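You operate a simulated robot arm through the tools that you are given. There is no shell and no other tool.

You are at the controls of a simulated robot arm. One attempt, no reset.

## Task
Put things in order on the blue table mat. At the end: the vial from the blue table mat stands where the grey gap gauge stood; the green standard bottle (marked "TWO") stands on top of the white tube box (marked "TUBES"); the grey gap gauge stands where the green standard bottle stood; the white cell stopper stands on top of the black electrode; whatever was shut is shut again. Leave all else as you found it, and nothing knocked over.

The check looks at the end state, three seconds after you hand in, the way a careful person would. Anything else that was tipped, shoved, dropped, spilled or broken makes it a failure. Lids that push on must go on centred and level and be pressed home; caps that screw on are set level and turned clockwise until they are tight.

## Robot
A 6-joint arm with a two-finger parallel gripper, fixed in place. Base frame: the origin is on the floor under the middle of its stand, x ahead of it, y to its left, z up; the work surface is at about z = 0.903. Lengths are in m, angles in degrees, forces in N, time in s.
With the tool pointing down near the work surface it reaches from about 0.24 to 0.64 m from the base axis. Its first joint turns from -66.0 to 66.0 degrees. Payload 2.7 kg.
Tool frame: the origin (TCP) lies between the finger pads and is the grasp point; the fingertips stand 0.023 m ahead of it; z points along the fingers, y is the line along which they close. The gripper opens to 0.094 m. The fingers are 0.038 m wide and 0.01 m thick; the gripper's body (0.054 by 0.096 m) begins 0.039 m behind the TCP.
Orientation is that of the tool frame in the base frame, as a unit quaternion [w, x, y, z]. With the fingers straight down and closing along the base's y, the tool's x points along the base's -x, its y along +y and its z along -z.

## Interface
- The arm moves only by the tool apply_moves. Its arguments are lists of equal length, an entry for each row: "turn": the turn, a rotation vector about the tool's x, y, z in degrees, a list of three; "slide": the shift along the tool's x, y, z in mm, a list of three; "hand": the opening in per cent of the stroke, from 0 (shut) to 100 (fully open). In form: {"turn": [[ax, ay, az], ...], "slide": [[x, y, z], ...], "hand": [hand, ...]}. A call has 1 to 20 rows; each row is the pose to reach, as a shift and turn from the pose commanded when the call began, along the tool's axes at that moment. A row lasts 0.2 s, in which the tool goes at most 0.05 m and 8.6 degrees; a call with a longer step from one row to the next is refused whole, and so is a gripper value outside its range. Where a pose cannot be reached the arm comes as near as it can. A force on the tool above 40 N (or 10 N above the force at the start of the call, whichever is more), or a blocked arm, ends the call early, and 0.2 s more pass. The fingers move at their own pace (about 0.045 m/s each) and stop on an object; they squeeze with about 20 N. The grip force told is the motor's: it shows also when the fingers shut on nothing. Time passes only in rows, and 0.2 s behind the last, so rows that repeat a pose let the fingers close. The reply holds the time, the measured pose of the TCP, the force on the tool along the base axes, the opening and the grip force, in the units named above and with some noise, with the torque about the TCP (base axes, N m) and any sound that the robot's microphone picked up.
- Cameras (640 x 400 px; columns grow to the right, rows downward): "scene" is fixed at [0.0836, -0.4368, 1.4025]; the picture's right is [0.71, -0.70, 0.00], its down [-0.40, -0.41, -0.82] and it looks along [0.57, 0.58, -0.58] (base axes); focal length 322 px, centre (320, 200). "wrist" rides on the gripper at [0.087, 0.016, -0.074] in the tool frame; the picture's right is [-0.18, 0.98, 0.00], its down [-0.58, -0.11, -0.81] and it looks along [-0.79, -0.15, 0.59] (tool axes); focal length 243 px, centre (320, 200). There is no depth. A picture from a camera that has moved, and an enlarged one, comes with that camera's place and axes in the base frame and with its lens.
- snapshot(camera): a new picture of that camera. The clock stands still meanwhile.
- close_up(camera, box): a new picture of the part [left, top, right, bottom] of that camera's present view, enlarged. The clock stands still meanwhile.
- job_done(): hands the job in; it is judged then, once.

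Nothing tells you positions but the pictures and the camera data. Unless the task says otherwise, let go and move clear before handing in.

The tools are called after "Request:" as a command line: name --argument value ..., lists and objects as JSON in quotes. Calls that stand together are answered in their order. apply_moves: Moves the arm, as the interface text tells. Its arguments: {"type":"object","properties":{"turn":{"type":"array"},"slide":{"type":"array"},"hand":{"type":"array"}},"required":["turn","slide","hand"]} The other tools are called the same way: snapshot (camera) takes a picture; close_up (camera, box) takes an enlarged picture of a part of a camera's view; job_done () hands the job in.

At the start:

```text
time_s: 0.0
tool_pos: [0.408, 0.0247, 1.2015]
tool_rot: [0.0, -0.001, 1.0, 0.0]
force: [-0.1, -0.1, -0.1]
torque: [0.01, -0.01, 0.04]
gripper_width: 0.0942
finger_force: 0.1
```

scene: 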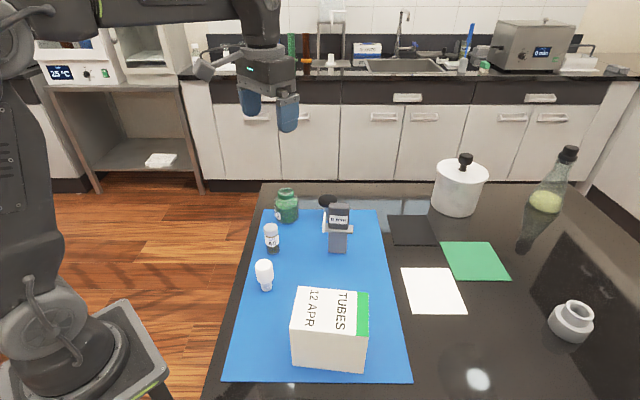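
wrist: 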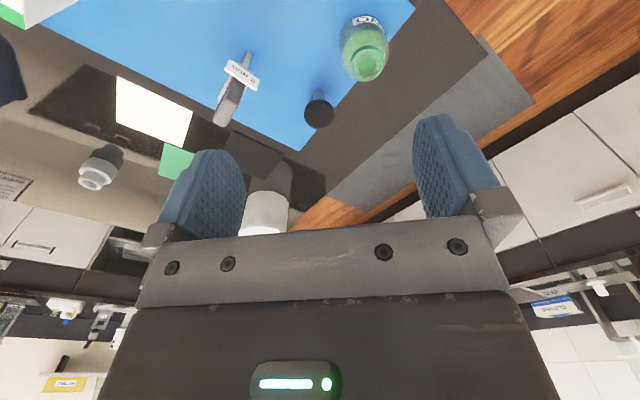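

I see the blue mat with a green bottle, a vial, a white stopper-like item, a grey gauge, a black item behind the gauge and the white tube box. I'll take enlarged pictures to identify and locate everything before moving.

Request:
close_up --camera "scene" --box '[220, 170, 380, 270]'

Request:
close_up --camera "scene" --box '[220, 240, 420, 390]'

Request:
close_up --camera "scene" --box '[380, 130, 620, 350]'

Request:
snapshot --camera "wrist"

Request:
close_up --camera "wrist" --box '[180, 0, 420, 150]'

```text
4.00 times, centred on (300, 220) of scene
camera zoom: at [0.0836, -0.4368, 1.4025], right [0.71, -0.7, 0.0], down [-0.4, -0.41, -0.82], along [0.57, 0.58, -0.58], focal length 1289 px, centre (400, 120)
```

zoom: 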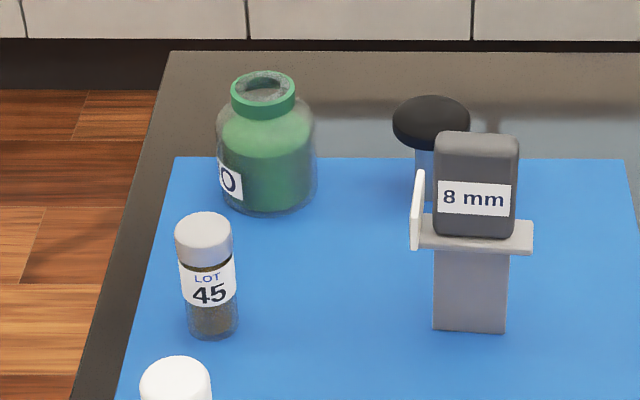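

```text
2.67 times, centred on (320, 315) of scene
camera zoom: at [0.0836, -0.4368, 1.4025], right [0.71, -0.7, 0.0], down [-0.4, -0.41, -0.82], along [0.57, 0.58, -0.58], focal length 860 px, centre (320, -107)
```

zoom: 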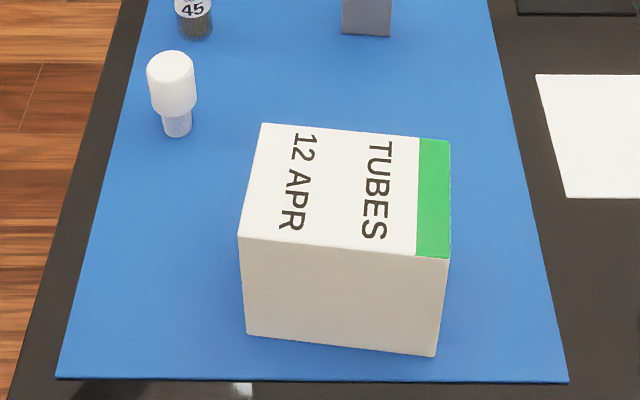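

```text
1.82 times, centred on (500, 240) of scene
camera zoom: at [0.0836, -0.4368, 1.4025], right [0.71, -0.7, 0.0], down [-0.4, -0.41, -0.82], along [0.57, 0.58, -0.58], focal length 586 px, centre (-7, 127)
```

zoom: 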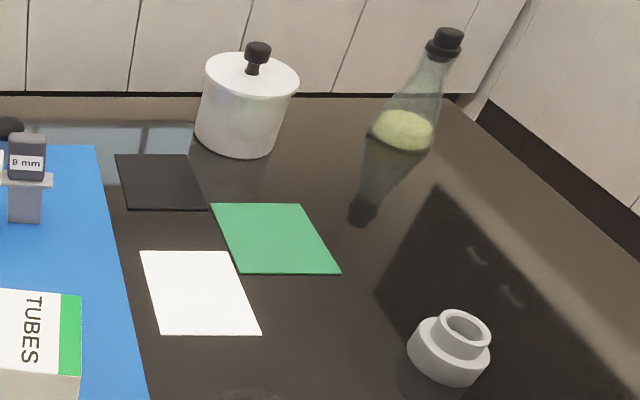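

```text
taken
camera wrist: at [0.3205, 0.0395, 1.2771], right [0.18, 0.98, 0.0], down [0.58, -0.11, 0.81], along [0.79, -0.15, -0.59], focal length 243 px, centre (320, 200)
```

wrist: 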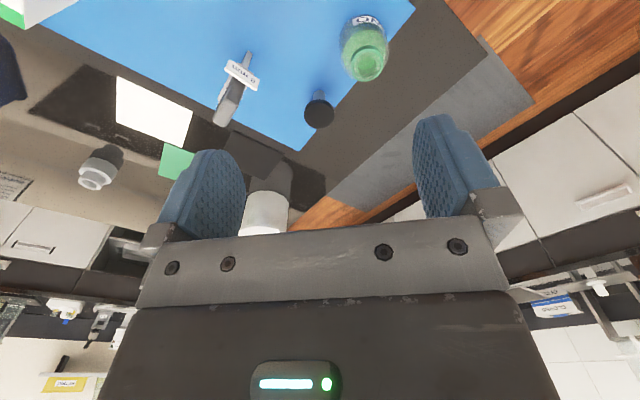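

```text
2.67 times, centred on (300, 75) of wrist
camera zoom: at [0.3205, 0.0395, 1.2771], right [0.18, 0.98, 0.0], down [0.58, -0.11, 0.81], along [0.79, -0.15, -0.59], focal length 647 px, centre (373, 533)
```

zoom: 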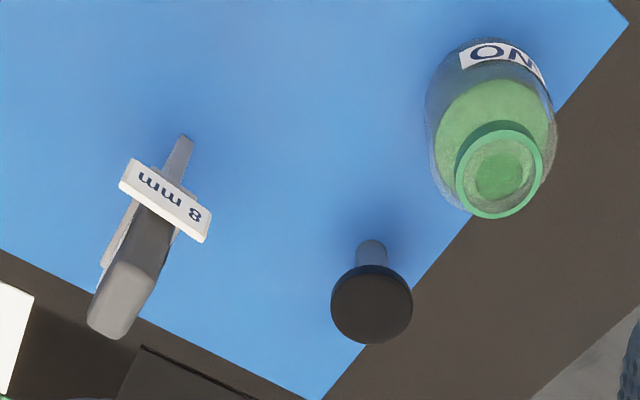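

The bottle is near (0.462, 0.067), the vial (0.368, -0.002), the white stopper (0.296, -0.077), the gauge (0.47, -0.10), the black electrode (0.528, 0.0), and the box top centre (0.298, -0.242). I'll move the wrist camera closer to get better views before I touch anything.

Request:
apply_moves --turn '[[0, 0, 0], [0, 0, 0], [0, 0, 0]]' --slide '[[23, -15, 34], [46, -30, 67], [68, -45, 91]]' --hand '[100, 100, 100]'

Request:
snapshot --camera "wrist"

Request:
close_up --camera "wrist" --box '[160, 0, 480, 200]'

```text
time_s: 0.8
tool_pos: [0.3381, -0.0197, 1.1099]
tool_rot: [0.0, -0.001, 1.0, 0.0]
force: [0.0, -0.1, 0.1]
torque: [0.0, 0.01, -0.04]
gripper_width: 0.094
finger_force: 0.1
```

```text
taken
camera wrist: at [0.2519, -0.0057, 1.1851], right [0.18, 0.98, 0.0], down [0.58, -0.11, 0.81], along [0.79, -0.15, -0.59], focal length 243 px, centre (320, 200)
```

wrist: 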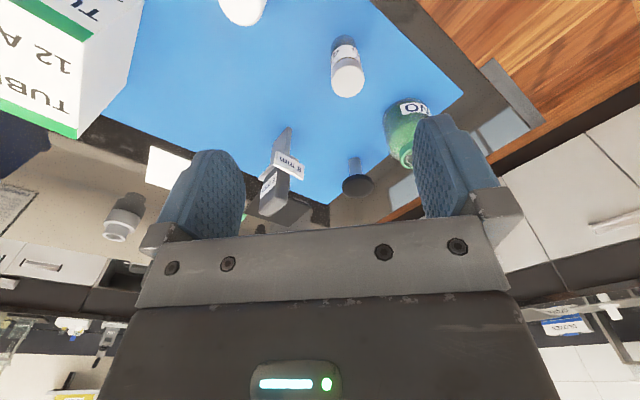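

```text
2.00 times, centred on (320, 100) of wrist
camera zoom: at [0.2519, -0.0057, 1.1851], right [0.18, 0.98, 0.0], down [0.58, -0.11, 0.81], along [0.79, -0.15, -0.59], focal length 485 px, centre (320, 400)
```

zoom: 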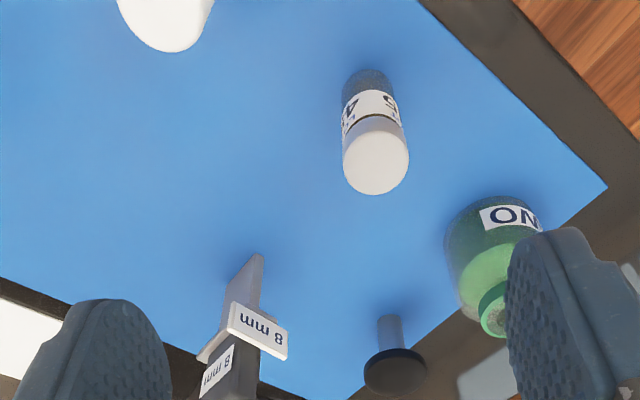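

Bottle label needs checking. I'll enlarge it and also the gauge.

Request:
close_up --camera "wrist" --box '[370, 80, 450, 130]'

Request:
close_up --camera "wrist" --box '[230, 110, 390, 210]'

Request:
close_up --camera "scene" --box '[264, 180, 312, 230]'

Request:
close_up --camera "scene" --box '[304, 180, 368, 260]'

Request:
close_up --camera "scene" --box '[240, 215, 304, 300]'

```text
8.00 times, centred on (410, 105) of wrist
camera zoom: at [0.2519, -0.0057, 1.1851], right [0.18, 0.98, 0.0], down [0.58, -0.11, 0.81], along [0.79, -0.15, -0.59], focal length 1941 px, centre (-400, 960)
```

zoom: 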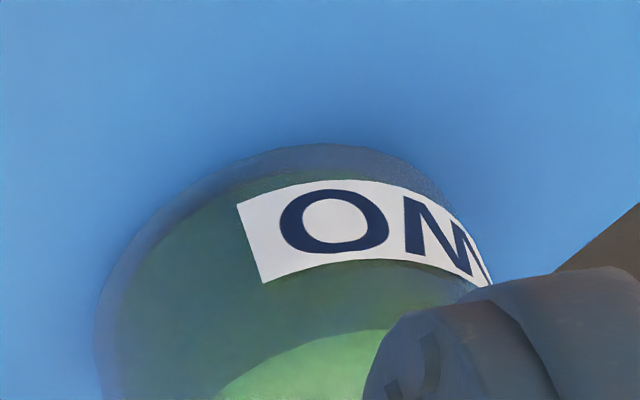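

```text
4.00 times, centred on (310, 160) of wrist
camera zoom: at [0.2519, -0.0057, 1.1851], right [0.18, 0.98, 0.0], down [0.58, -0.11, 0.81], along [0.79, -0.15, -0.59], focal length 970 px, centre (360, 360)
```

zoom: 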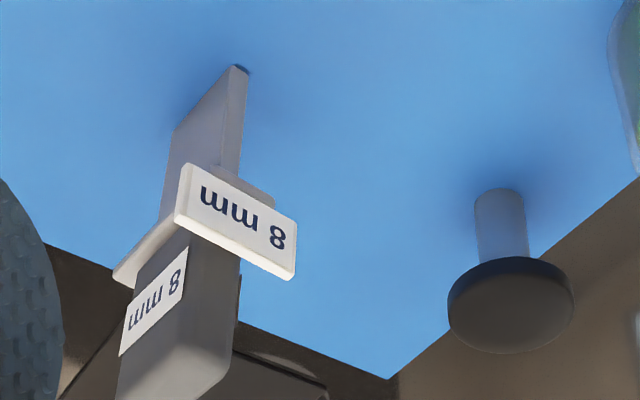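

```text
8.00 times, centred on (288, 205) of scene
camera zoom: at [0.0836, -0.4367, 1.4025], right [0.71, -0.7, 0.0], down [-0.4, -0.41, -0.82], along [0.57, 0.58, -0.58], focal length 2578 px, centre (576, 160)
```

zoom: 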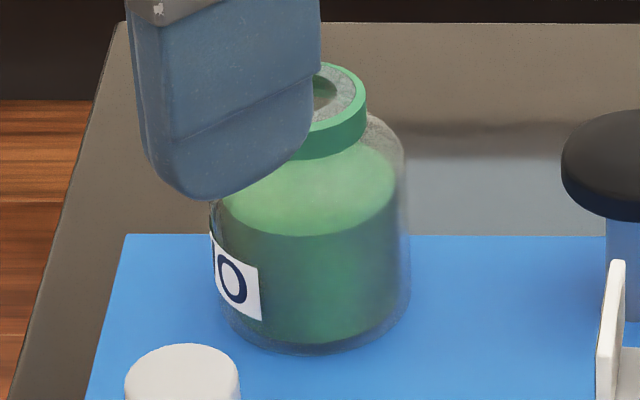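

```text
5.00 times, centred on (336, 220) of scene
camera zoom: at [0.0836, -0.4367, 1.4025], right [0.71, -0.7, 0.0], down [-0.4, -0.41, -0.82], along [0.57, 0.58, -0.58], focal length 1612 px, centre (240, 100)
```

zoom: 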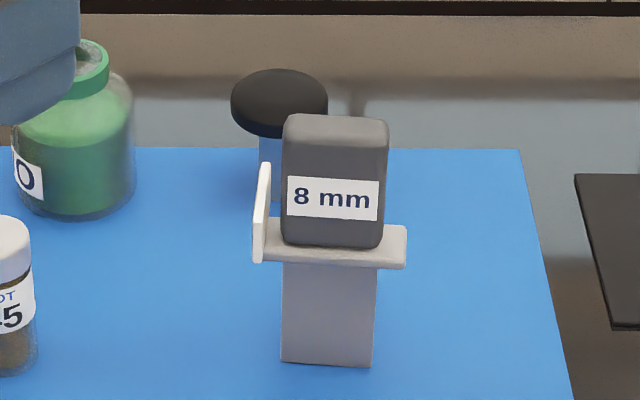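

```text
4.71 times, centred on (272, 258) of scene
camera zoom: at [0.0836, -0.4367, 1.4025], right [0.71, -0.7, 0.0], down [-0.4, -0.41, -0.82], along [0.57, 0.58, -0.58], focal length 1517 px, centre (546, -71)
```

zoom: 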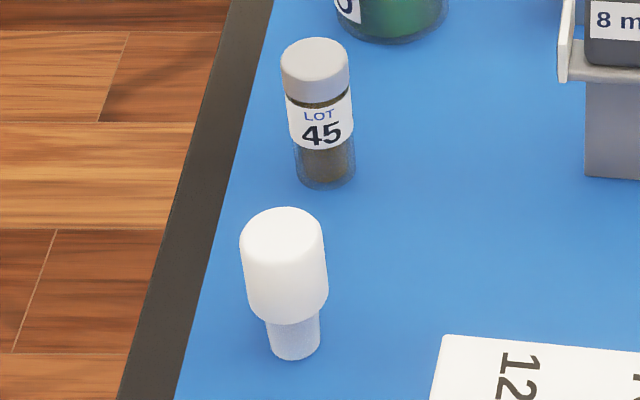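

The bottle is open, contains liquid and is marked TWO, so I'll carry it level and slowly. First I'll hover above it and check alignment with the wrist camera.

Request:
apply_moves --turn '[[0, 0, 0], [0, 0, 0], [0, 0, 0], [0, 0, 0], [0, 0, 0]]' --slide '[[-25, 17, 6], [-50, 35, 12], [-75, 52, 18], [-100, 70, 24], [-124, 87, 30]]' --hand '[100, 100, 100, 100, 100]'

Request:
snapshot --camera "wrist"

Request:
snapshot --camera "scene"

```text
time_s: 2.0
tool_pos: [0.4642, 0.0669, 1.0815]
tool_rot: [0.0, -0.001, 1.0, 0.001]
force: [-0.2, 0.9, -0.5]
torque: [0.02, 0.0, 0.03]
gripper_width: 0.0939
finger_force: 0.1
```

```text
taken
camera wrist: at [0.3771, 0.0818, 1.1556], right [0.18, 0.98, 0.0], down [0.58, -0.11, 0.81], along [0.79, -0.15, -0.59], focal length 243 px, centre (320, 200)
```

wrist: 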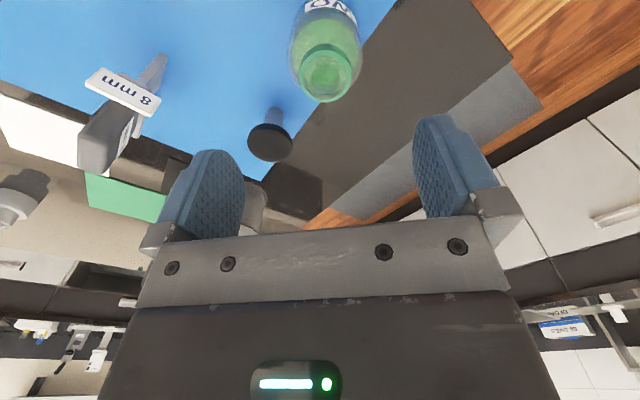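

```text
taken
```

scene: 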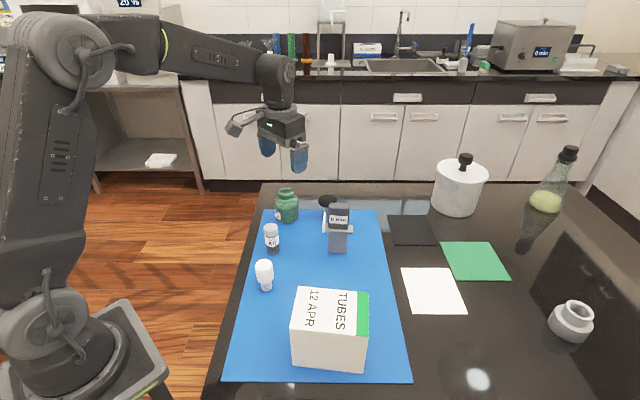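

Request:
close_up --camera "wrist" --box '[240, 0, 400, 110]'

Request:
close_up --camera "scene" --box '[244, 170, 324, 240]'

```text
3.64 times, centred on (320, 55) of wrist
camera zoom: at [0.3771, 0.0818, 1.1556], right [0.18, 0.98, 0.0], down [0.58, -0.11, 0.81], along [0.79, -0.15, -0.59], focal length 882 px, centre (320, 727)
```

zoom: 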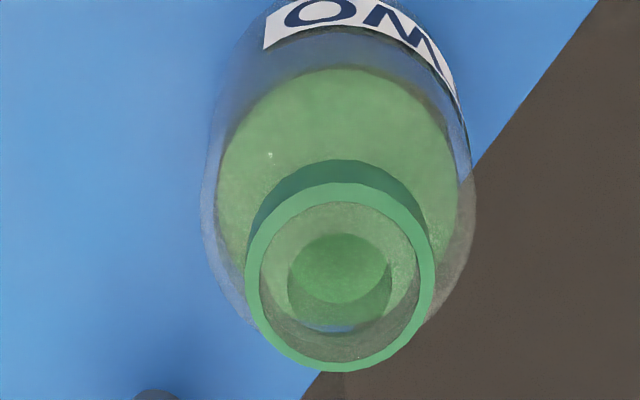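

```text
5.71 times, centred on (284, 205) of scene
camera zoom: at [0.0836, -0.4368, 1.4025], right [0.71, -0.7, 0.0], down [-0.4, -0.41, -0.82], along [0.57, 0.58, -0.58], focal length 1842 px, centre (526, 171)
```

zoom: 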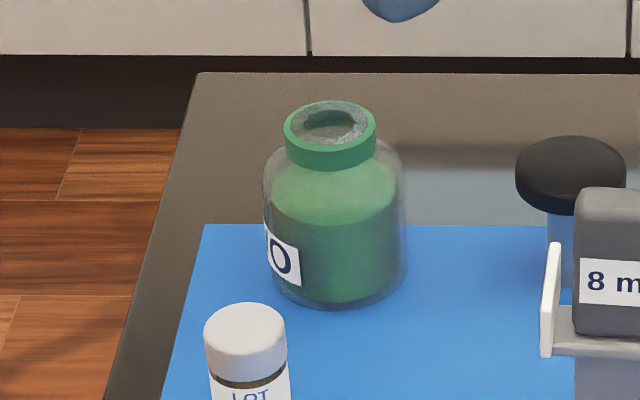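

The bottle's centre is about (0.4645, 0.068) with its mouth at z≈0.98 and a body about 60 mm across. I'll descend around its body and close the fingers.

Request:
apply_moves --turn '[[0, 0, 0], [0, 0, 0], [0, 0, 0], [0, 0, 0], [0, 0, 0], [0, 0, 0]]' --slide '[[0, 1.3, 22], [0, 1.3, 44], [0, 1.3, 66], [0, 1.3, 88], [0, 1.3, 110], [0, 1.3, 131]]' --hand '[100, 100, 100, 100, 100, 100]'

Request:
snapshot --camera "wrist"

Request:
close_up --camera "scene" --box '[224, 140, 384, 260]'

```text
time_s: 3.4
tool_pos: [0.4631, 0.0694, 0.9502]
tool_rot: [0.0, -0.001, 1.0, 0.0]
force: [-0.1, 0.6, -0.5]
torque: [-0.02, -0.02, -0.02]
gripper_width: 0.0941
finger_force: 0.0
```

```text
taken
camera wrist: at [0.3763, 0.083, 1.0245], right [0.18, 0.98, 0.0], down [0.58, -0.11, 0.81], along [0.79, -0.15, -0.59], focal length 243 px, centre (320, 200)
```

wrist: 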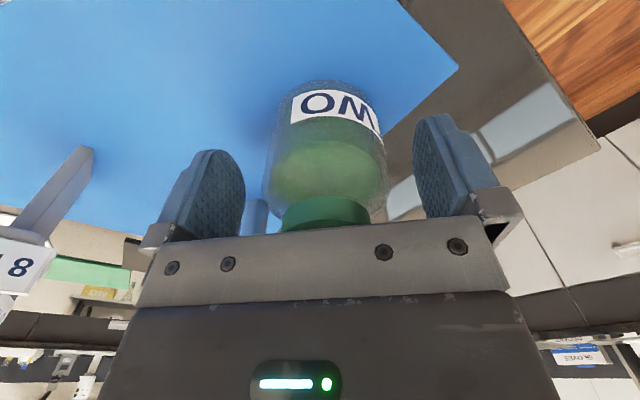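

```text
3.33 times, centred on (304, 200) of scene
camera zoom: at [0.0836, -0.4368, 1.4025], right [0.71, -0.7, 0.0], down [-0.4, -0.41, -0.82], along [0.57, 0.58, -0.58], focal length 1074 px, centre (373, 200)
```

zoom: 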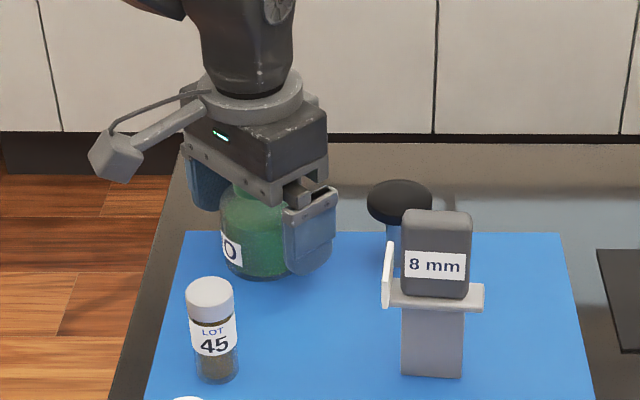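

The bottle sits about 3 mm to the +y side of the grip centre, so I'll shift slightly and then close on its body.

Request:
apply_moves --turn '[[0, 0, 0], [0, 0, 0], [0, 0, 0], [0, 0, 0], [0, 0, 0], [0, 0, 0]]' --slide '[[0, 2.5, 0], [0, 2.5, 0], [0, 2.5, 0], [0, 2.5, 0], [0, 2.5, 0], [0, 2.5, 0]]' --hand '[100, 80, 60, 40, 40, 40]'

Request:
snapshot --camera "wrist"

```text
time_s: 4.8
tool_pos: [0.464, 0.0707, 0.9506]
tool_rot: [-0.001, -0.002, 1.0, 0.0]
force: [0.0, -1.0, 0.3]
torque: [-0.09, -0.01, -0.01]
gripper_width: 0.0664
finger_force: 20.3
```

```text
taken
camera wrist: at [0.3765, 0.0854, 1.0248], right [0.18, 0.98, 0.0], down [0.58, -0.11, 0.81], along [0.79, -0.15, -0.59], focal length 243 px, centre (320, 200)
```

wrist: 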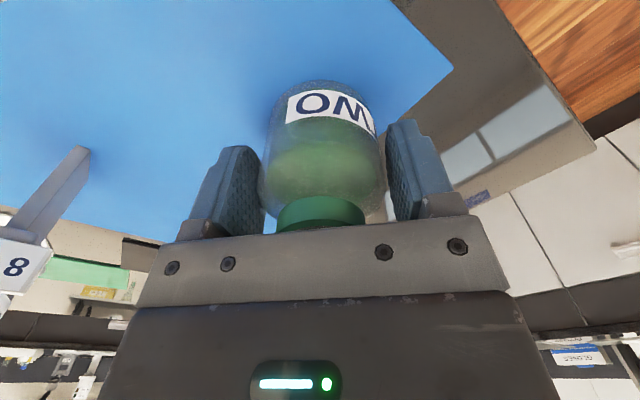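

The bottle is held at 66 mm. I'll lift it slowly and straight up.

Request:
apply_moves --turn '[[0, 0, 0], [0, 0, 0], [0, 0, 0], [0, 0, 0], [0, 0, 0], [0, 0, 0], [0, 0, 0], [0, 0, 0], [0, 0, 0], [0, 0, 0], [0, 0, 0], [0, 0, 0], [0, 0, 0], [0, 0, 0]]' --slide '[[0, 0, -2], [0, 0, -6], [0, 0, -12], [0, 0, -22], [0, 0, -36], [0, 0, -52], [0, 0, -68], [0, 0, -84], [0, 0, -100], [0, 0, -116], [0, 0, -130], [0, 0, -140], [0, 0, -146], [0, 0, -148]]' --hand '[40, 40, 40, 40, 40, 40, 40, 40, 40, 40, 40, 40, 40, 40]'

Request:
snapshot --camera "scene"

Request:
snapshot --camera "wrist"

```text
time_s: 7.8
tool_pos: [0.4635, 0.0706, 1.0981]
tool_rot: [0.001, -0.001, 1.0, 0.0]
force: [-0.4, -0.9, -2.2]
torque: [0.01, 0.02, -0.02]
gripper_width: 0.067
finger_force: 20.0
```

```text
taken
```

scene: 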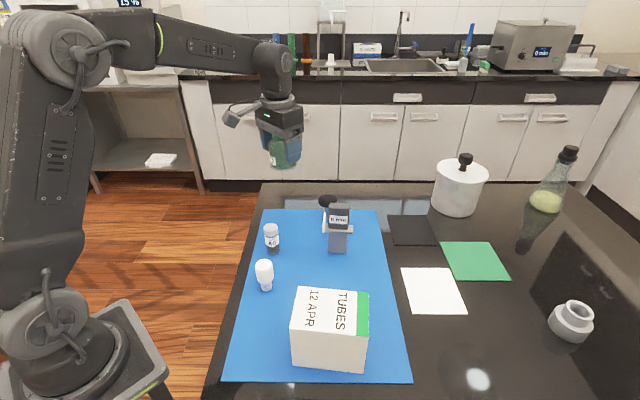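

```text
taken
camera wrist: at [0.3765, 0.0856, 1.1735], right [0.18, 0.98, 0.0], down [0.58, -0.11, 0.81], along [0.79, -0.15, -0.59], focal length 243 px, centre (320, 200)
```

wrist: 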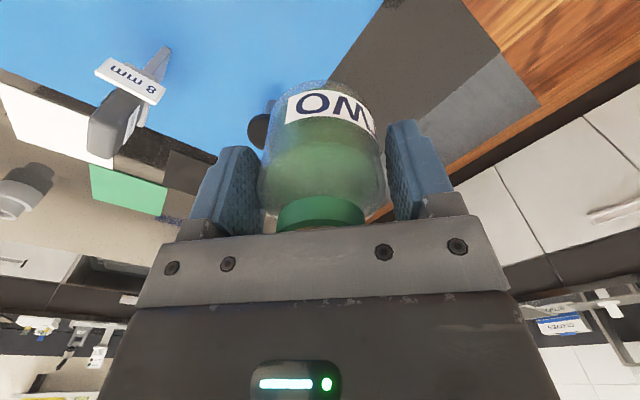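

The bottle is clear of the mat and level. I'll carry it at constant height, gently ramped, to above the box's top centre at about (0.298, -0.242).

Request:
apply_moves --turn '[[0, 0, 0], [0, 0, 0], [0, 0, 0], [0, 0, 0], [0, 0, 0], [0, 0, 0], [0, 0, 0], [0, 0, 0], [0, 0, 0], [0, 0, 0], [0, 0, 0], [0, 0, 0], [0, 0, 0], [0, 0, 0], [0, 0, 0], [0, 0, 0], [0, 0, 0], [0, 0, 0], [0, 0, 0], [0, 0, 0]]' --slide '[[2, -3.7, 0], [5.9, -11.1, 0], [11.9, -22.2, 0], [19.8, -37.1, 0], [29.6, -55.6, 0], [40.5, -76, 0], [51.4, -96.4, 0], [62.3, -116.8, 0], [73.1, -137.2, 0], [84, -157.6, 0], [94.9, -177.9, 0], [105.7, -198.3, 0], [116.6, -218.7, 0], [127.5, -239.1, 0], [137.3, -257.7, 0], [146.2, -274.3, 0], [154.1, -289.2, 0], [160.1, -300.3, 0], [164, -307.7, 0], [166, -311.4, 0]]' --hand '[40, 40, 40, 40, 40, 40, 40, 40, 40, 40, 40, 40, 40, 40, 40, 40, 40, 40, 40, 40]'

Request:
snapshot --camera "scene"

Request:
snapshot --camera "wrist"

```text
time_s: 12.0
tool_pos: [0.2972, -0.2409, 1.098]
tool_rot: [0.0, -0.001, 1.0, 0.0]
force: [-0.2, 0.3, -3.1]
torque: [0.01, 0.05, -0.02]
gripper_width: 0.0664
finger_force: 20.2
```

```text
taken
```

scene: 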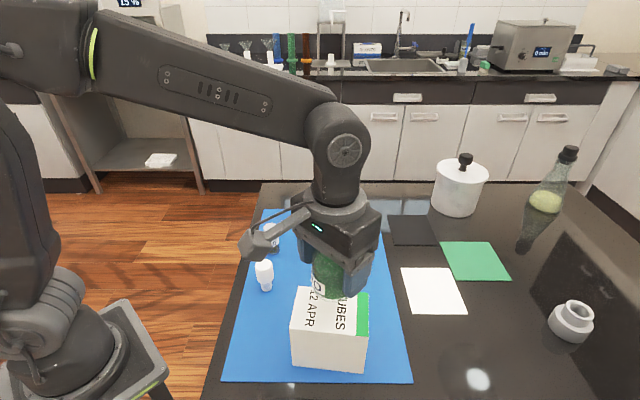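

```text
taken
camera wrist: at [0.211, -0.2259, 1.1727], right [0.18, 0.98, 0.0], down [0.58, -0.11, 0.81], along [0.79, -0.15, -0.59], focal length 243 px, centre (320, 200)
```

wrist: 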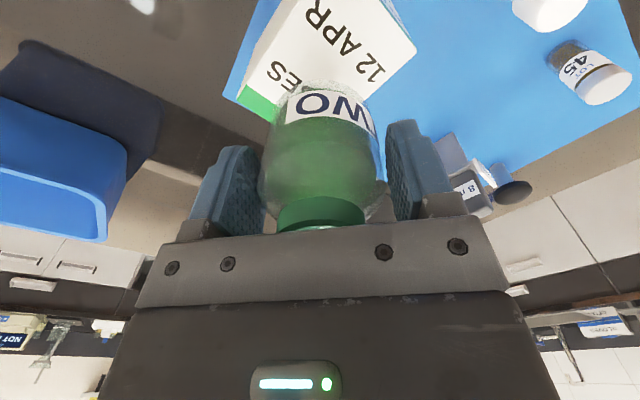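

Request:
close_up --camera "wrist" --box '[220, 0, 430, 130]'

Request:
close_up --camera "scene" --box '[260, 220, 420, 390]'

```text
3.05 times, centred on (325, 65) of wrist
camera zoom: at [0.211, -0.2259, 1.1727], right [0.18, 0.98, 0.0], down [0.58, -0.11, 0.81], along [0.79, -0.15, -0.59], focal length 739 px, centre (305, 611)
```

zoom: 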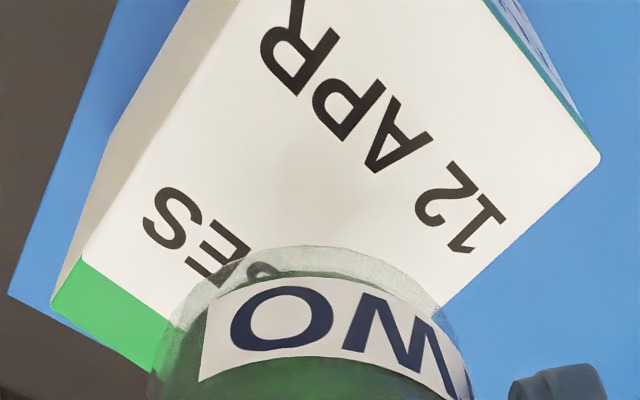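

```text
2.35 times, centred on (340, 305) of scene
camera zoom: at [0.0836, -0.4368, 1.4025], right [0.71, -0.7, 0.0], down [-0.4, -0.41, -0.82], along [0.57, 0.58, -0.58], focal length 758 px, centre (273, -47)
```

zoom: 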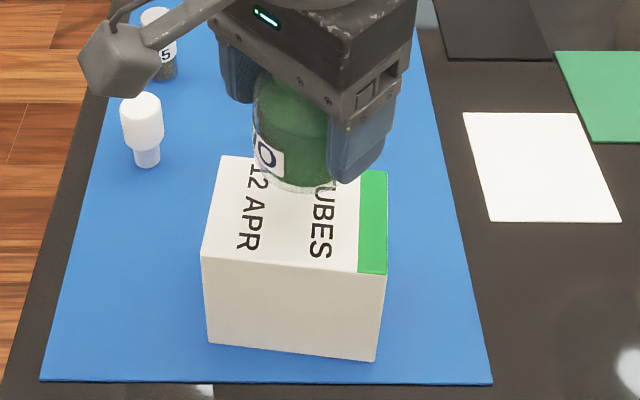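

The wrist view confirms the box corners to within 1–2 mm, so the bottle is over the box's centre. I'll lower it to just above the top first.

Request:
apply_moves --turn '[[0, 0, 0], [0, 0, 0], [0, 0, 0], [0, 0, 0], [0, 0, 0], [0, 0, 0], [0, 0, 0]]' --slide '[[0, 0, 3], [0, 0, 9], [0, 0, 17], [0, 0, 26], [0, 0, 35], [0, 0, 41], [0, 0, 44]]' --hand '[40, 40, 40, 40, 40, 40, 40]'

Request:
close_up --camera "scene" --box '[260, 220, 420, 390]'

Request:
close_up --camera "wrist" --box '[200, 0, 440, 150]'

```text
time_s: 13.6
tool_pos: [0.2986, -0.2409, 1.054]
tool_rot: [0.0, -0.001, 1.0, 0.001]
force: [0.8, -0.4, -2.5]
torque: [0.01, 0.02, 0.02]
gripper_width: 0.0665
finger_force: 19.8
```

```text
2.35 times, centred on (340, 305) of scene
camera zoom: at [0.0836, -0.4368, 1.4025], right [0.71, -0.7, 0.0], down [-0.4, -0.41, -0.82], along [0.57, 0.58, -0.58], focal length 758 px, centre (273, -47)
```

zoom: 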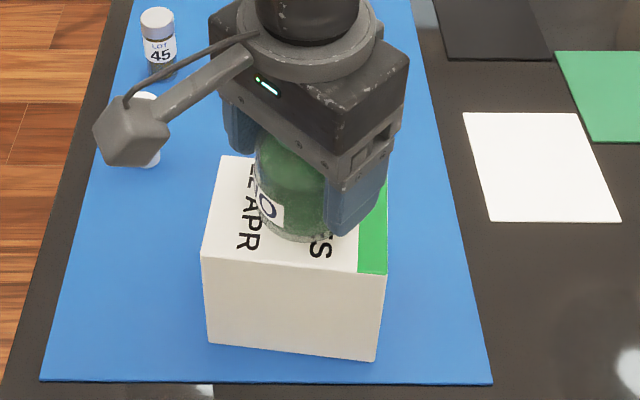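

```text
2.67 times, centred on (320, 75) of wrist
camera zoom: at [0.2109, -0.2263, 1.1285], right [0.18, 0.98, 0.0], down [0.58, -0.11, 0.81], along [0.79, -0.15, -0.59], focal length 647 px, centre (320, 533)
```

zoom: 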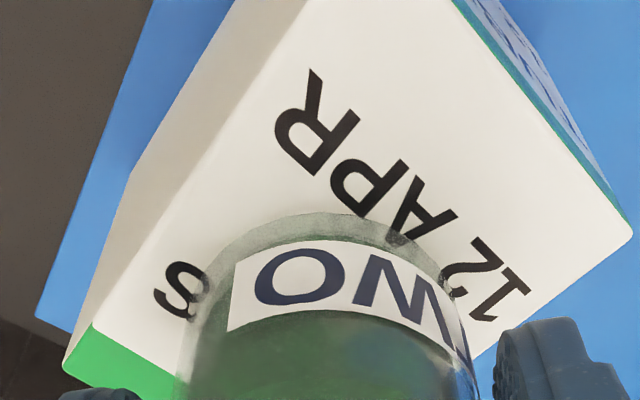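

Request:
apply_moves --turn '[[0, 0, 0], [0, 0, 0], [0, 0, 0]]' --slide '[[0, 0, 1.5], [0, 0, 3], [0, 0, 4]]' --hand '[40, 40, 40]'

Request:
close_up --camera "scene" --box '[290, 260, 390, 330]'

```text
time_s: 14.4
tool_pos: [0.2976, -0.2403, 1.0507]
tool_rot: [0.0, 0.0, 1.0, 0.0]
force: [0.0, 0.0, 0.5]
torque: [-0.04, 0.07, -0.06]
gripper_width: 0.0666
finger_force: 20.1
```

```text
5.71 times, centred on (340, 295) of scene
camera zoom: at [0.0836, -0.4367, 1.4025], right [0.71, -0.7, 0.0], down [-0.4, -0.41, -0.82], along [0.57, 0.58, -0.58], focal length 1842 px, centre (206, -343)
```

zoom: 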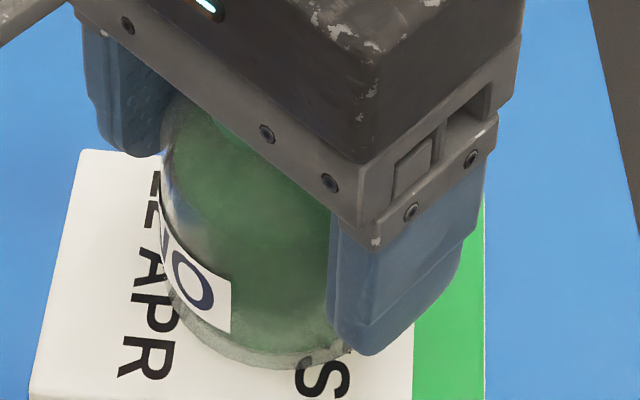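

Request:
apply_moves --turn '[[0, 0, 0], [0, 0, 0]]' --slide '[[0, 0, 0.4], [0, 0, 0.6]]' --hand '[40, 40]'

```text
time_s: 15.0
tool_pos: [0.2979, -0.2405, 1.0504]
tool_rot: [0.001, -0.001, 1.0, 0.0]
force: [-1.6, 0.7, 4.7]
torque: [0.09, 0.22, -0.02]
gripper_width: 0.0664
finger_force: 20.2
```

The bottle is resting on the box with light contact force. I'll open the fingers and then rise straight up.

Request:
apply_moves --turn '[[0, 0, 0], [0, 0, 0], [0, 0, 0], [0, 0, 0], [0, 0, 0]]' --slide '[[0, 0, -0.4], [0, 0, -0.4], [0, 0, -0.4], [0, 0, -0.4], [0, 0, -0.4]]' --hand '[74, 80, 90, 100, 100]'

Request:
close_up --camera "scene" --box '[260, 220, 420, 390]'

Request:
snapshot --camera "wrist"

```text
time_s: 16.2
tool_pos: [0.2971, -0.2391, 1.05]
tool_rot: [0.0, -0.001, 1.0, 0.0]
force: [-0.3, -0.4, -1.7]
torque: [-0.01, 0.01, 0.0]
gripper_width: 0.0941
finger_force: 0.0
```

```text
2.35 times, centred on (340, 305) of scene
camera zoom: at [0.0836, -0.4368, 1.4025], right [0.71, -0.7, 0.0], down [-0.4, -0.41, -0.82], along [0.57, 0.58, -0.58], focal length 758 px, centre (273, -47)
```

zoom: 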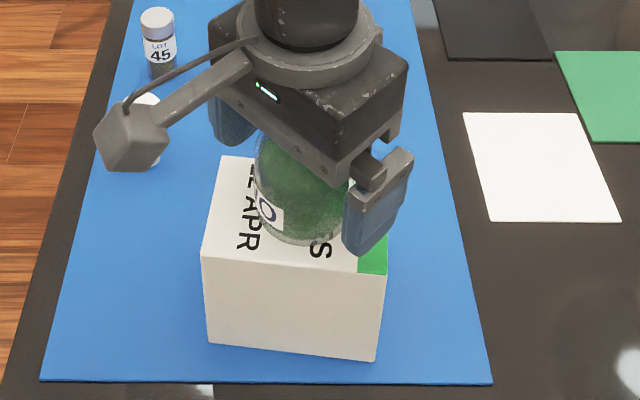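

```text
taken
camera wrist: at [0.2107, -0.2261, 1.1248], right [0.18, 0.98, 0.0], down [0.58, -0.11, 0.81], along [0.79, -0.15, -0.59], focal length 243 px, centre (320, 200)
```

wrist: 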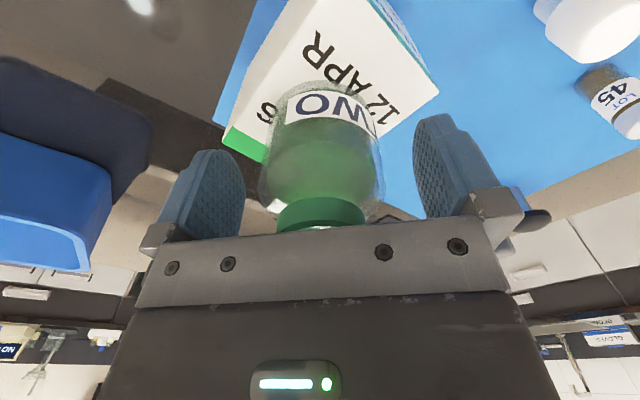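

The bottle stands on the box. I'll rise straight up, then go above the gauge with a 47° turn so the fingers close across its thin direction.

Request:
apply_moves --turn '[[0, 0, 0], [0, 0, 0], [0, 0, 0], [0, 0, 0], [0, 0, 0], [0, 0, 0]]' --slide '[[0, 0, -5], [0, 0, -20], [0, 0, -40], [0, 0, -60], [0, 0, -80], [0, 0, -100]]' --hand '[100, 100, 100, 100, 100, 100]'

Request:
apply_moves --turn '[[0, 0, 6], [0, 0, 12], [0, 0, 18], [0, 0, 24], [0, 0, 30], [0, 0, 36], [0, 0, 42], [0, 0, 47.2]]' --slide '[[-20, 17, 0], [-41, 34, 0], [-62, 51, 0], [-83, 69, 0], [-104, 86, 0], [-125, 103, 5], [-146, 121, 10], [-167, 139, 15]]' --hand '[100, 100, 100, 100, 100, 100, 100, 100]'

Request:
snapshot --camera "wrist"

Request:
snapshot --camera "scene"

```text
time_s: 17.6
tool_pos: [0.2974, -0.2402, 1.1502]
tool_rot: [0.0, -0.001, 1.0, 0.0]
force: [0.5, -0.5, -0.2]
torque: [0.0, 0.04, -0.01]
gripper_width: 0.0942
finger_force: 0.0
```

```text
time_s: 19.4
tool_pos: [0.4657, -0.1015, 1.1355]
tool_rot: [0.0, 0.4, 0.917, 0.001]
force: [0.6, -0.3, -0.6]
torque: [-0.01, 0.0, 0.0]
gripper_width: 0.0939
finger_force: 0.1
```

```text
taken
camera wrist: at [0.4177, -0.0282, 1.2093], right [0.85, 0.53, 0.0], down [0.31, -0.5, 0.81], along [0.43, -0.68, -0.59], focal length 243 px, centre (320, 200)
```

wrist: 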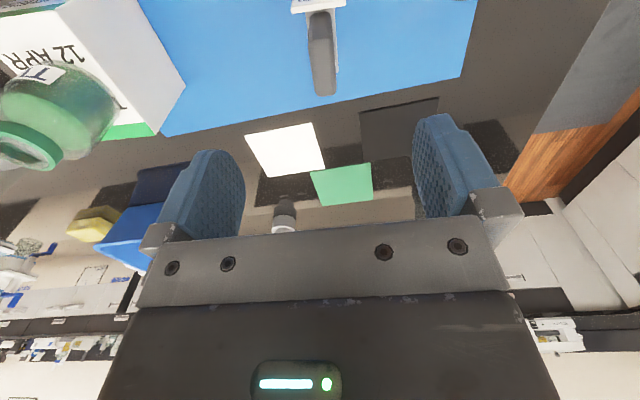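

```text
taken
```

scene: 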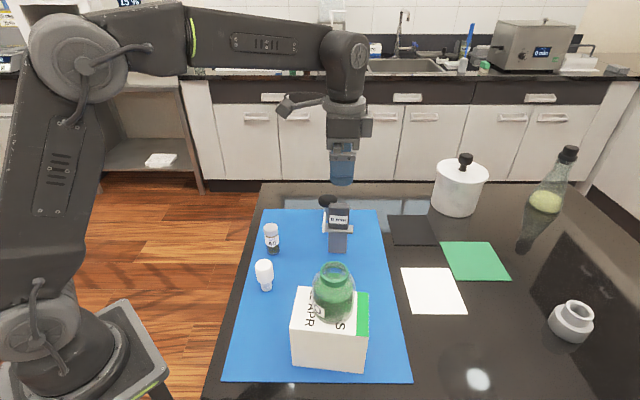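

Request:
close_up --camera "wrist" --box '[260, 0, 400, 105]'

Request:
close_up --camera "scene" --box '[280, 250, 400, 385]'

```text
3.81 times, centred on (330, 52) of wrist
camera zoom: at [0.4177, -0.0282, 1.2093], right [0.85, 0.53, 0.0], down [0.31, -0.5, 0.81], along [0.43, -0.68, -0.59], focal length 924 px, centre (282, 762)
```

zoom: 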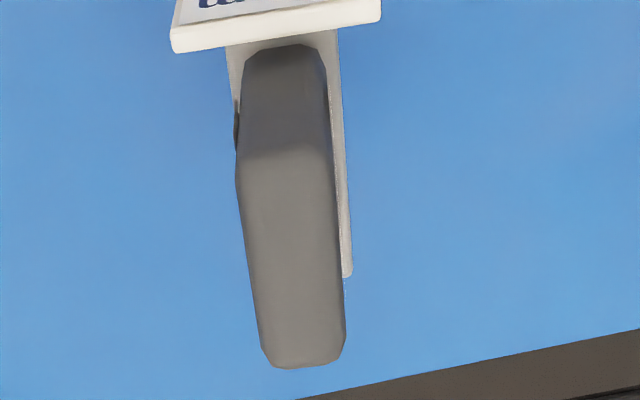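

```text
2.96 times, centred on (340, 318) of scene
camera zoom: at [0.0836, -0.4368, 1.4025], right [0.71, -0.7, 0.0], down [-0.4, -0.41, -0.82], along [0.57, 0.58, -0.58], focal length 955 px, centre (261, -148)
```

zoom: 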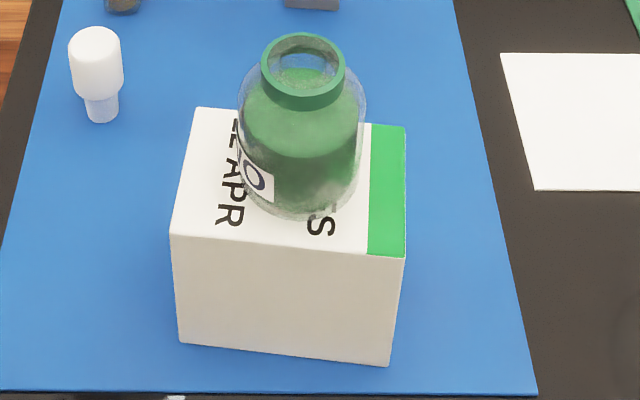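

The gauge's handle is about 17.5 mm thick with its top at z≈1.03, centred near (0.466, -0.100) and yawed about 3° more than my tool. I'll correct that and come down partway to check.

Request:
apply_moves --turn '[[0, 0, 1.5], [0, 0, 3.3], [0, 0, 3.3], [0, 0, 3.3]]' --slide '[[0, 1.2, 15], [0, 2.4, 35], [0, 2.4, 55], [0, 2.4, 75]]' --hand '[100, 100, 80, 70]'

Request:
close_up --camera "wrist" --box '[160, 0, 480, 200]'

Request:
close_up --camera "scene" --box '[264, 130, 424, 270]'

```text
time_s: 20.4
tool_pos: [0.4647, -0.1005, 1.0601]
tool_rot: [0.0, 0.426, 0.905, 0.0]
force: [-0.8, 1.2, 0.2]
torque: [0.03, -0.01, 0.0]
gripper_width: 0.0658
finger_force: 0.1
```

```text
2.00 times, centred on (320, 100) of wrist
camera zoom: at [0.4225, -0.0246, 1.1346], right [0.88, 0.48, 0.0], down [0.29, -0.52, 0.81], along [0.39, -0.71, -0.59], focal length 485 px, centre (320, 400)
```

zoom: 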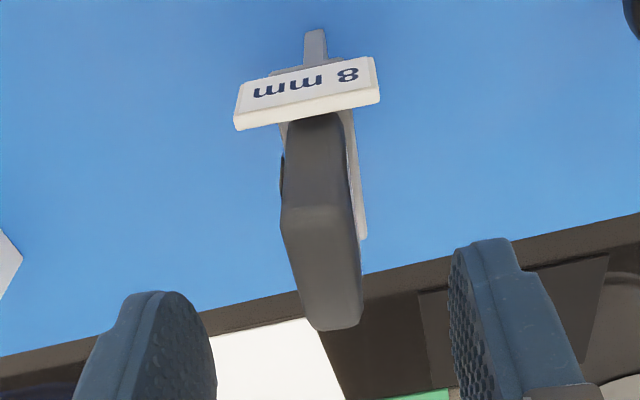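

```text
2.86 times, centred on (344, 200) of scene
camera zoom: at [0.0836, -0.4368, 1.4025], right [0.71, -0.7, 0.0], down [-0.4, -0.41, -0.82], along [0.57, 0.58, -0.58], focal length 921 px, centre (251, 200)
```

zoom: 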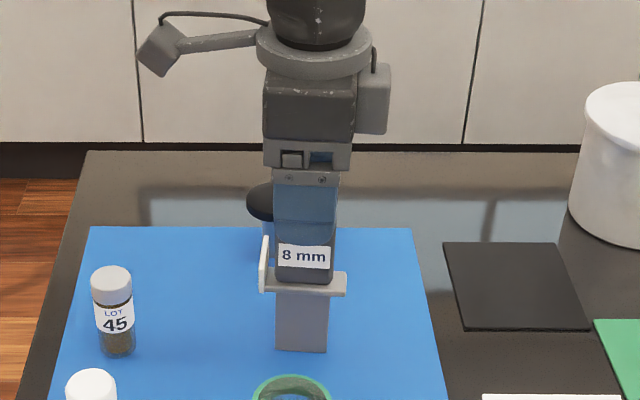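

Request:
close_up --camera "wrist" --box '[270, 10, 370, 90]'

Request:
close_up --camera "wrist" --box '[285, 90, 365, 170]'

Request:
close_up --camera "scene" --box '[315, 195, 365, 260]'

```text
5.00 times, centred on (320, 50) of wrist
camera zoom: at [0.4225, -0.0246, 1.1346], right [0.88, 0.48, 0.0], down [0.29, -0.52, 0.81], along [0.39, -0.71, -0.59], focal length 1213 px, centre (320, 950)
```

zoom: 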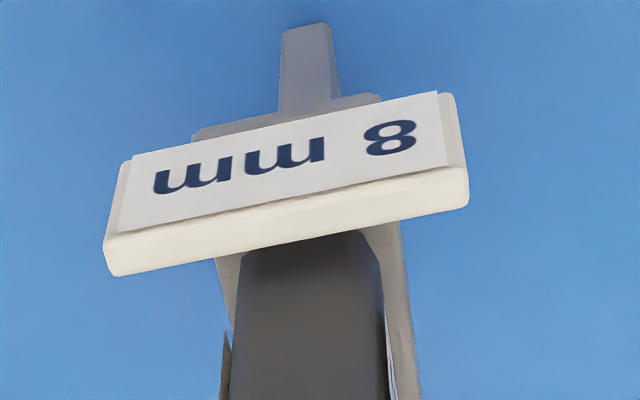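

```text
5.00 times, centred on (325, 130) of wrist
camera zoom: at [0.4225, -0.0246, 1.1346], right [0.88, 0.48, 0.0], down [0.29, -0.52, 0.81], along [0.39, -0.71, -0.59], focal length 1213 px, centre (295, 550)
```

zoom: 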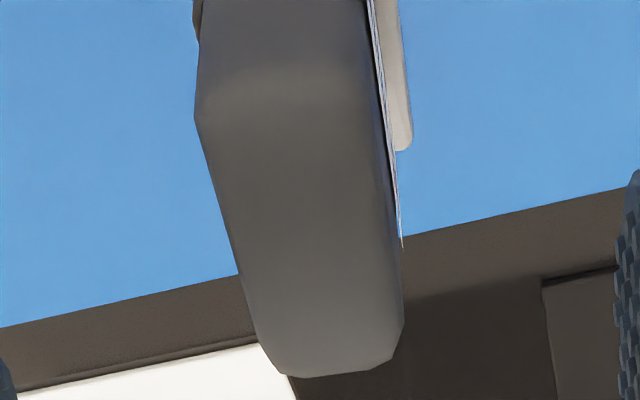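

```text
6.15 times, centred on (340, 228) of scene
camera zoom: at [0.0836, -0.4368, 1.4025], right [0.71, -0.7, 0.0], down [-0.4, -0.41, -0.82], along [0.57, 0.58, -0.58], focal length 1983 px, centre (197, 31)
```

zoom: 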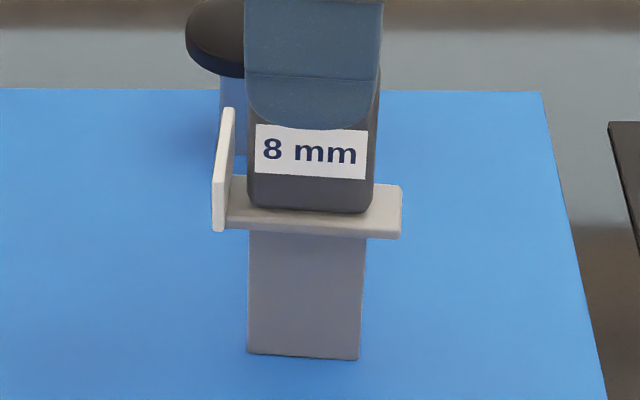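

The handle is aligned with the fingers (about 18 mm thick, ~1 mm off centre). I'll descend around the handle, keeping the fingertips above the flange, and check before closing.

Request:
apply_moves --turn '[[0, 0, 0], [0, 0, 0], [0, 0, 0], [0, 0, 0]]' --slide '[[0, 0.8, 15], [0, 0.8, 30], [0, 0.8, 45], [0, 0.8, 56.5]]' --hand '[70, 70, 60, 50]'

Request:
snapshot --camera "wrist"

Request:
close_up --camera "scene" --box '[284, 150, 394, 260]'

```text
time_s: 21.4
tool_pos: [0.4674, -0.0986, 1.0027]
tool_rot: [0.0, 0.425, 0.905, 0.001]
force: [-0.3, 0.8, 0.2]
torque: [0.03, 0.01, 0.04]
gripper_width: 0.047
finger_force: 0.1
```

```text
taken
camera wrist: at [0.4242, -0.0235, 1.0781], right [0.87, 0.48, 0.0], down [0.29, -0.52, 0.81], along [0.39, -0.7, -0.59], focal length 243 px, centre (320, 200)
```

wrist: 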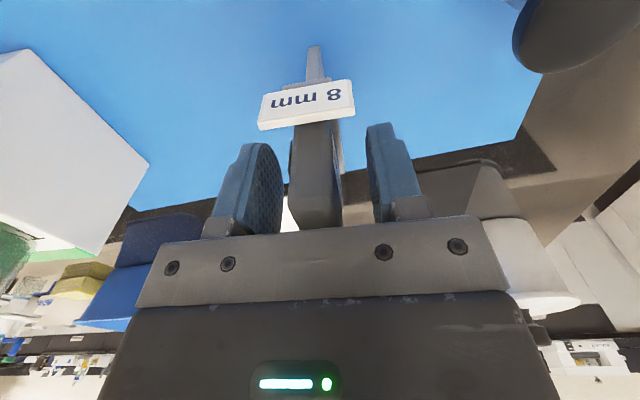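

```text
3.64 times, centred on (339, 205) of scene
camera zoom: at [0.0836, -0.4368, 1.4025], right [0.71, -0.7, 0.0], down [-0.4, -0.41, -0.82], along [0.57, 0.58, -0.58], focal length 1172 px, centre (251, 182)
```

zoom: 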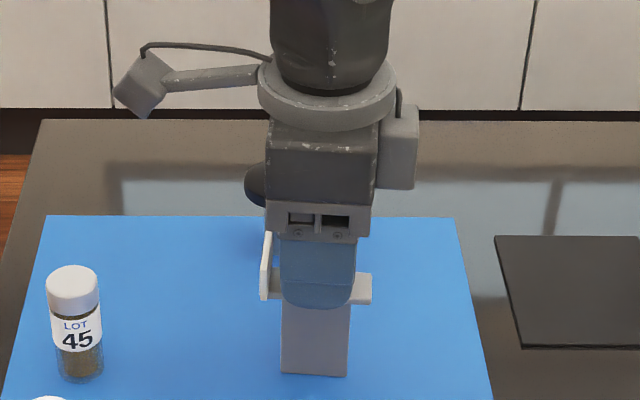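

The handle looks centred between the pads, so I'll close gently.

Request:
apply_moves --turn '[[0, 0, 0], [0, 0, 0], [0, 0, 0], [0, 0, 0], [0, 0, 0], [0, 0, 0]]' --slide '[[0, 0, 0], [0, 0, 0], [0, 0, 0], [0, 0, 0], [0, 0, 0], [0, 0, 0]]' --hand '[40, 30, 22, 14, 8, 8]'

Request:
snapshot --camera "wrist"

Request:
close_up --camera "scene" --box '[284, 150, 394, 260]'

```text
time_s: 22.8
tool_pos: [0.4665, -0.0984, 1.0037]
tool_rot: [0.001, 0.426, 0.905, 0.001]
force: [-1.0, -0.4, 1.9]
torque: [-0.03, 0.0, 0.05]
gripper_width: 0.0176
finger_force: 20.2
```

```text
taken
camera wrist: at [0.4242, -0.0235, 1.0783], right [0.87, 0.48, 0.0], down [0.29, -0.52, 0.81], along [0.39, -0.7, -0.59], focal length 243 px, centre (320, 200)
```

wrist: 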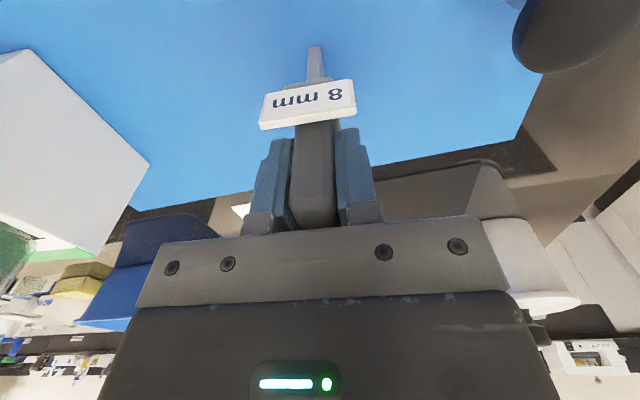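

```text
3.64 times, centred on (339, 205) of scene
camera zoom: at [0.0836, -0.4368, 1.4025], right [0.71, -0.7, 0.0], down [-0.4, -0.41, -0.82], along [0.57, 0.58, -0.58], focal length 1172 px, centre (251, 182)
```

zoom: 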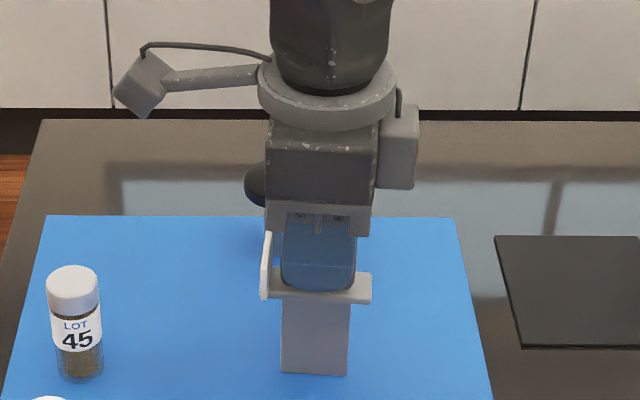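

The gauge is held at 17.6 mm. I'll lift it straight up 80 mm, and then check the grip.

Request:
apply_moves --turn '[[0, 0, 0], [0, 0, 0], [0, 0, 0], [0, 0, 0], [0, 0, 0], [0, 0, 0], [0, 0, 0], [0, 0, 0], [0, 0, 0], [0, 0, 0]]' --slide '[[0, 0, -2], [0, 0, -6], [0, 0, -12], [0, 0, -22], [0, 0, -36], [0, 0, -50], [0, 0, -64], [0, 0, -74], [0, 0, -79], [0, 0, -80]]' --hand '[8, 8, 8, 8, 8, 8, 8, 8, 8, 8]'

Request:
snapshot --camera "wrist"

Request:
snapshot --camera "scene"

```text
time_s: 25.0
tool_pos: [0.4679, -0.098, 1.0834]
tool_rot: [0.0, 0.425, 0.905, 0.0]
force: [0.7, -0.4, -1.6]
torque: [-0.01, 0.01, 0.0]
gripper_width: 0.0178
finger_force: 19.9
```

```text
taken
camera wrist: at [0.4244, -0.0239, 1.1582], right [0.87, 0.48, 0.0], down [0.29, -0.52, 0.81], along [0.39, -0.7, -0.59], focal length 243 px, centre (320, 200)
```

wrist: 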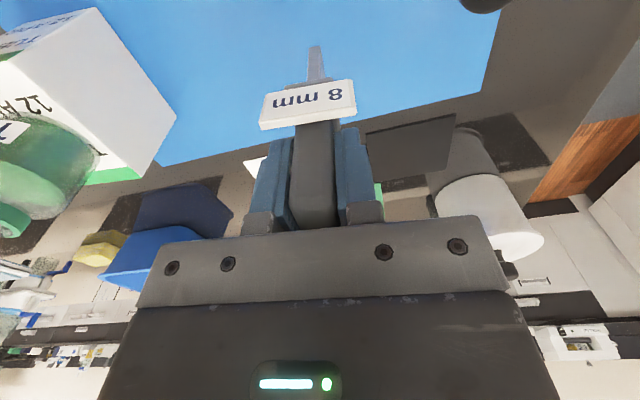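

```text
taken
```

scene: 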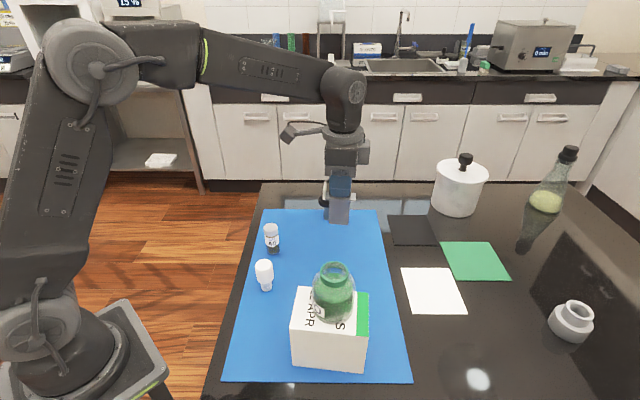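

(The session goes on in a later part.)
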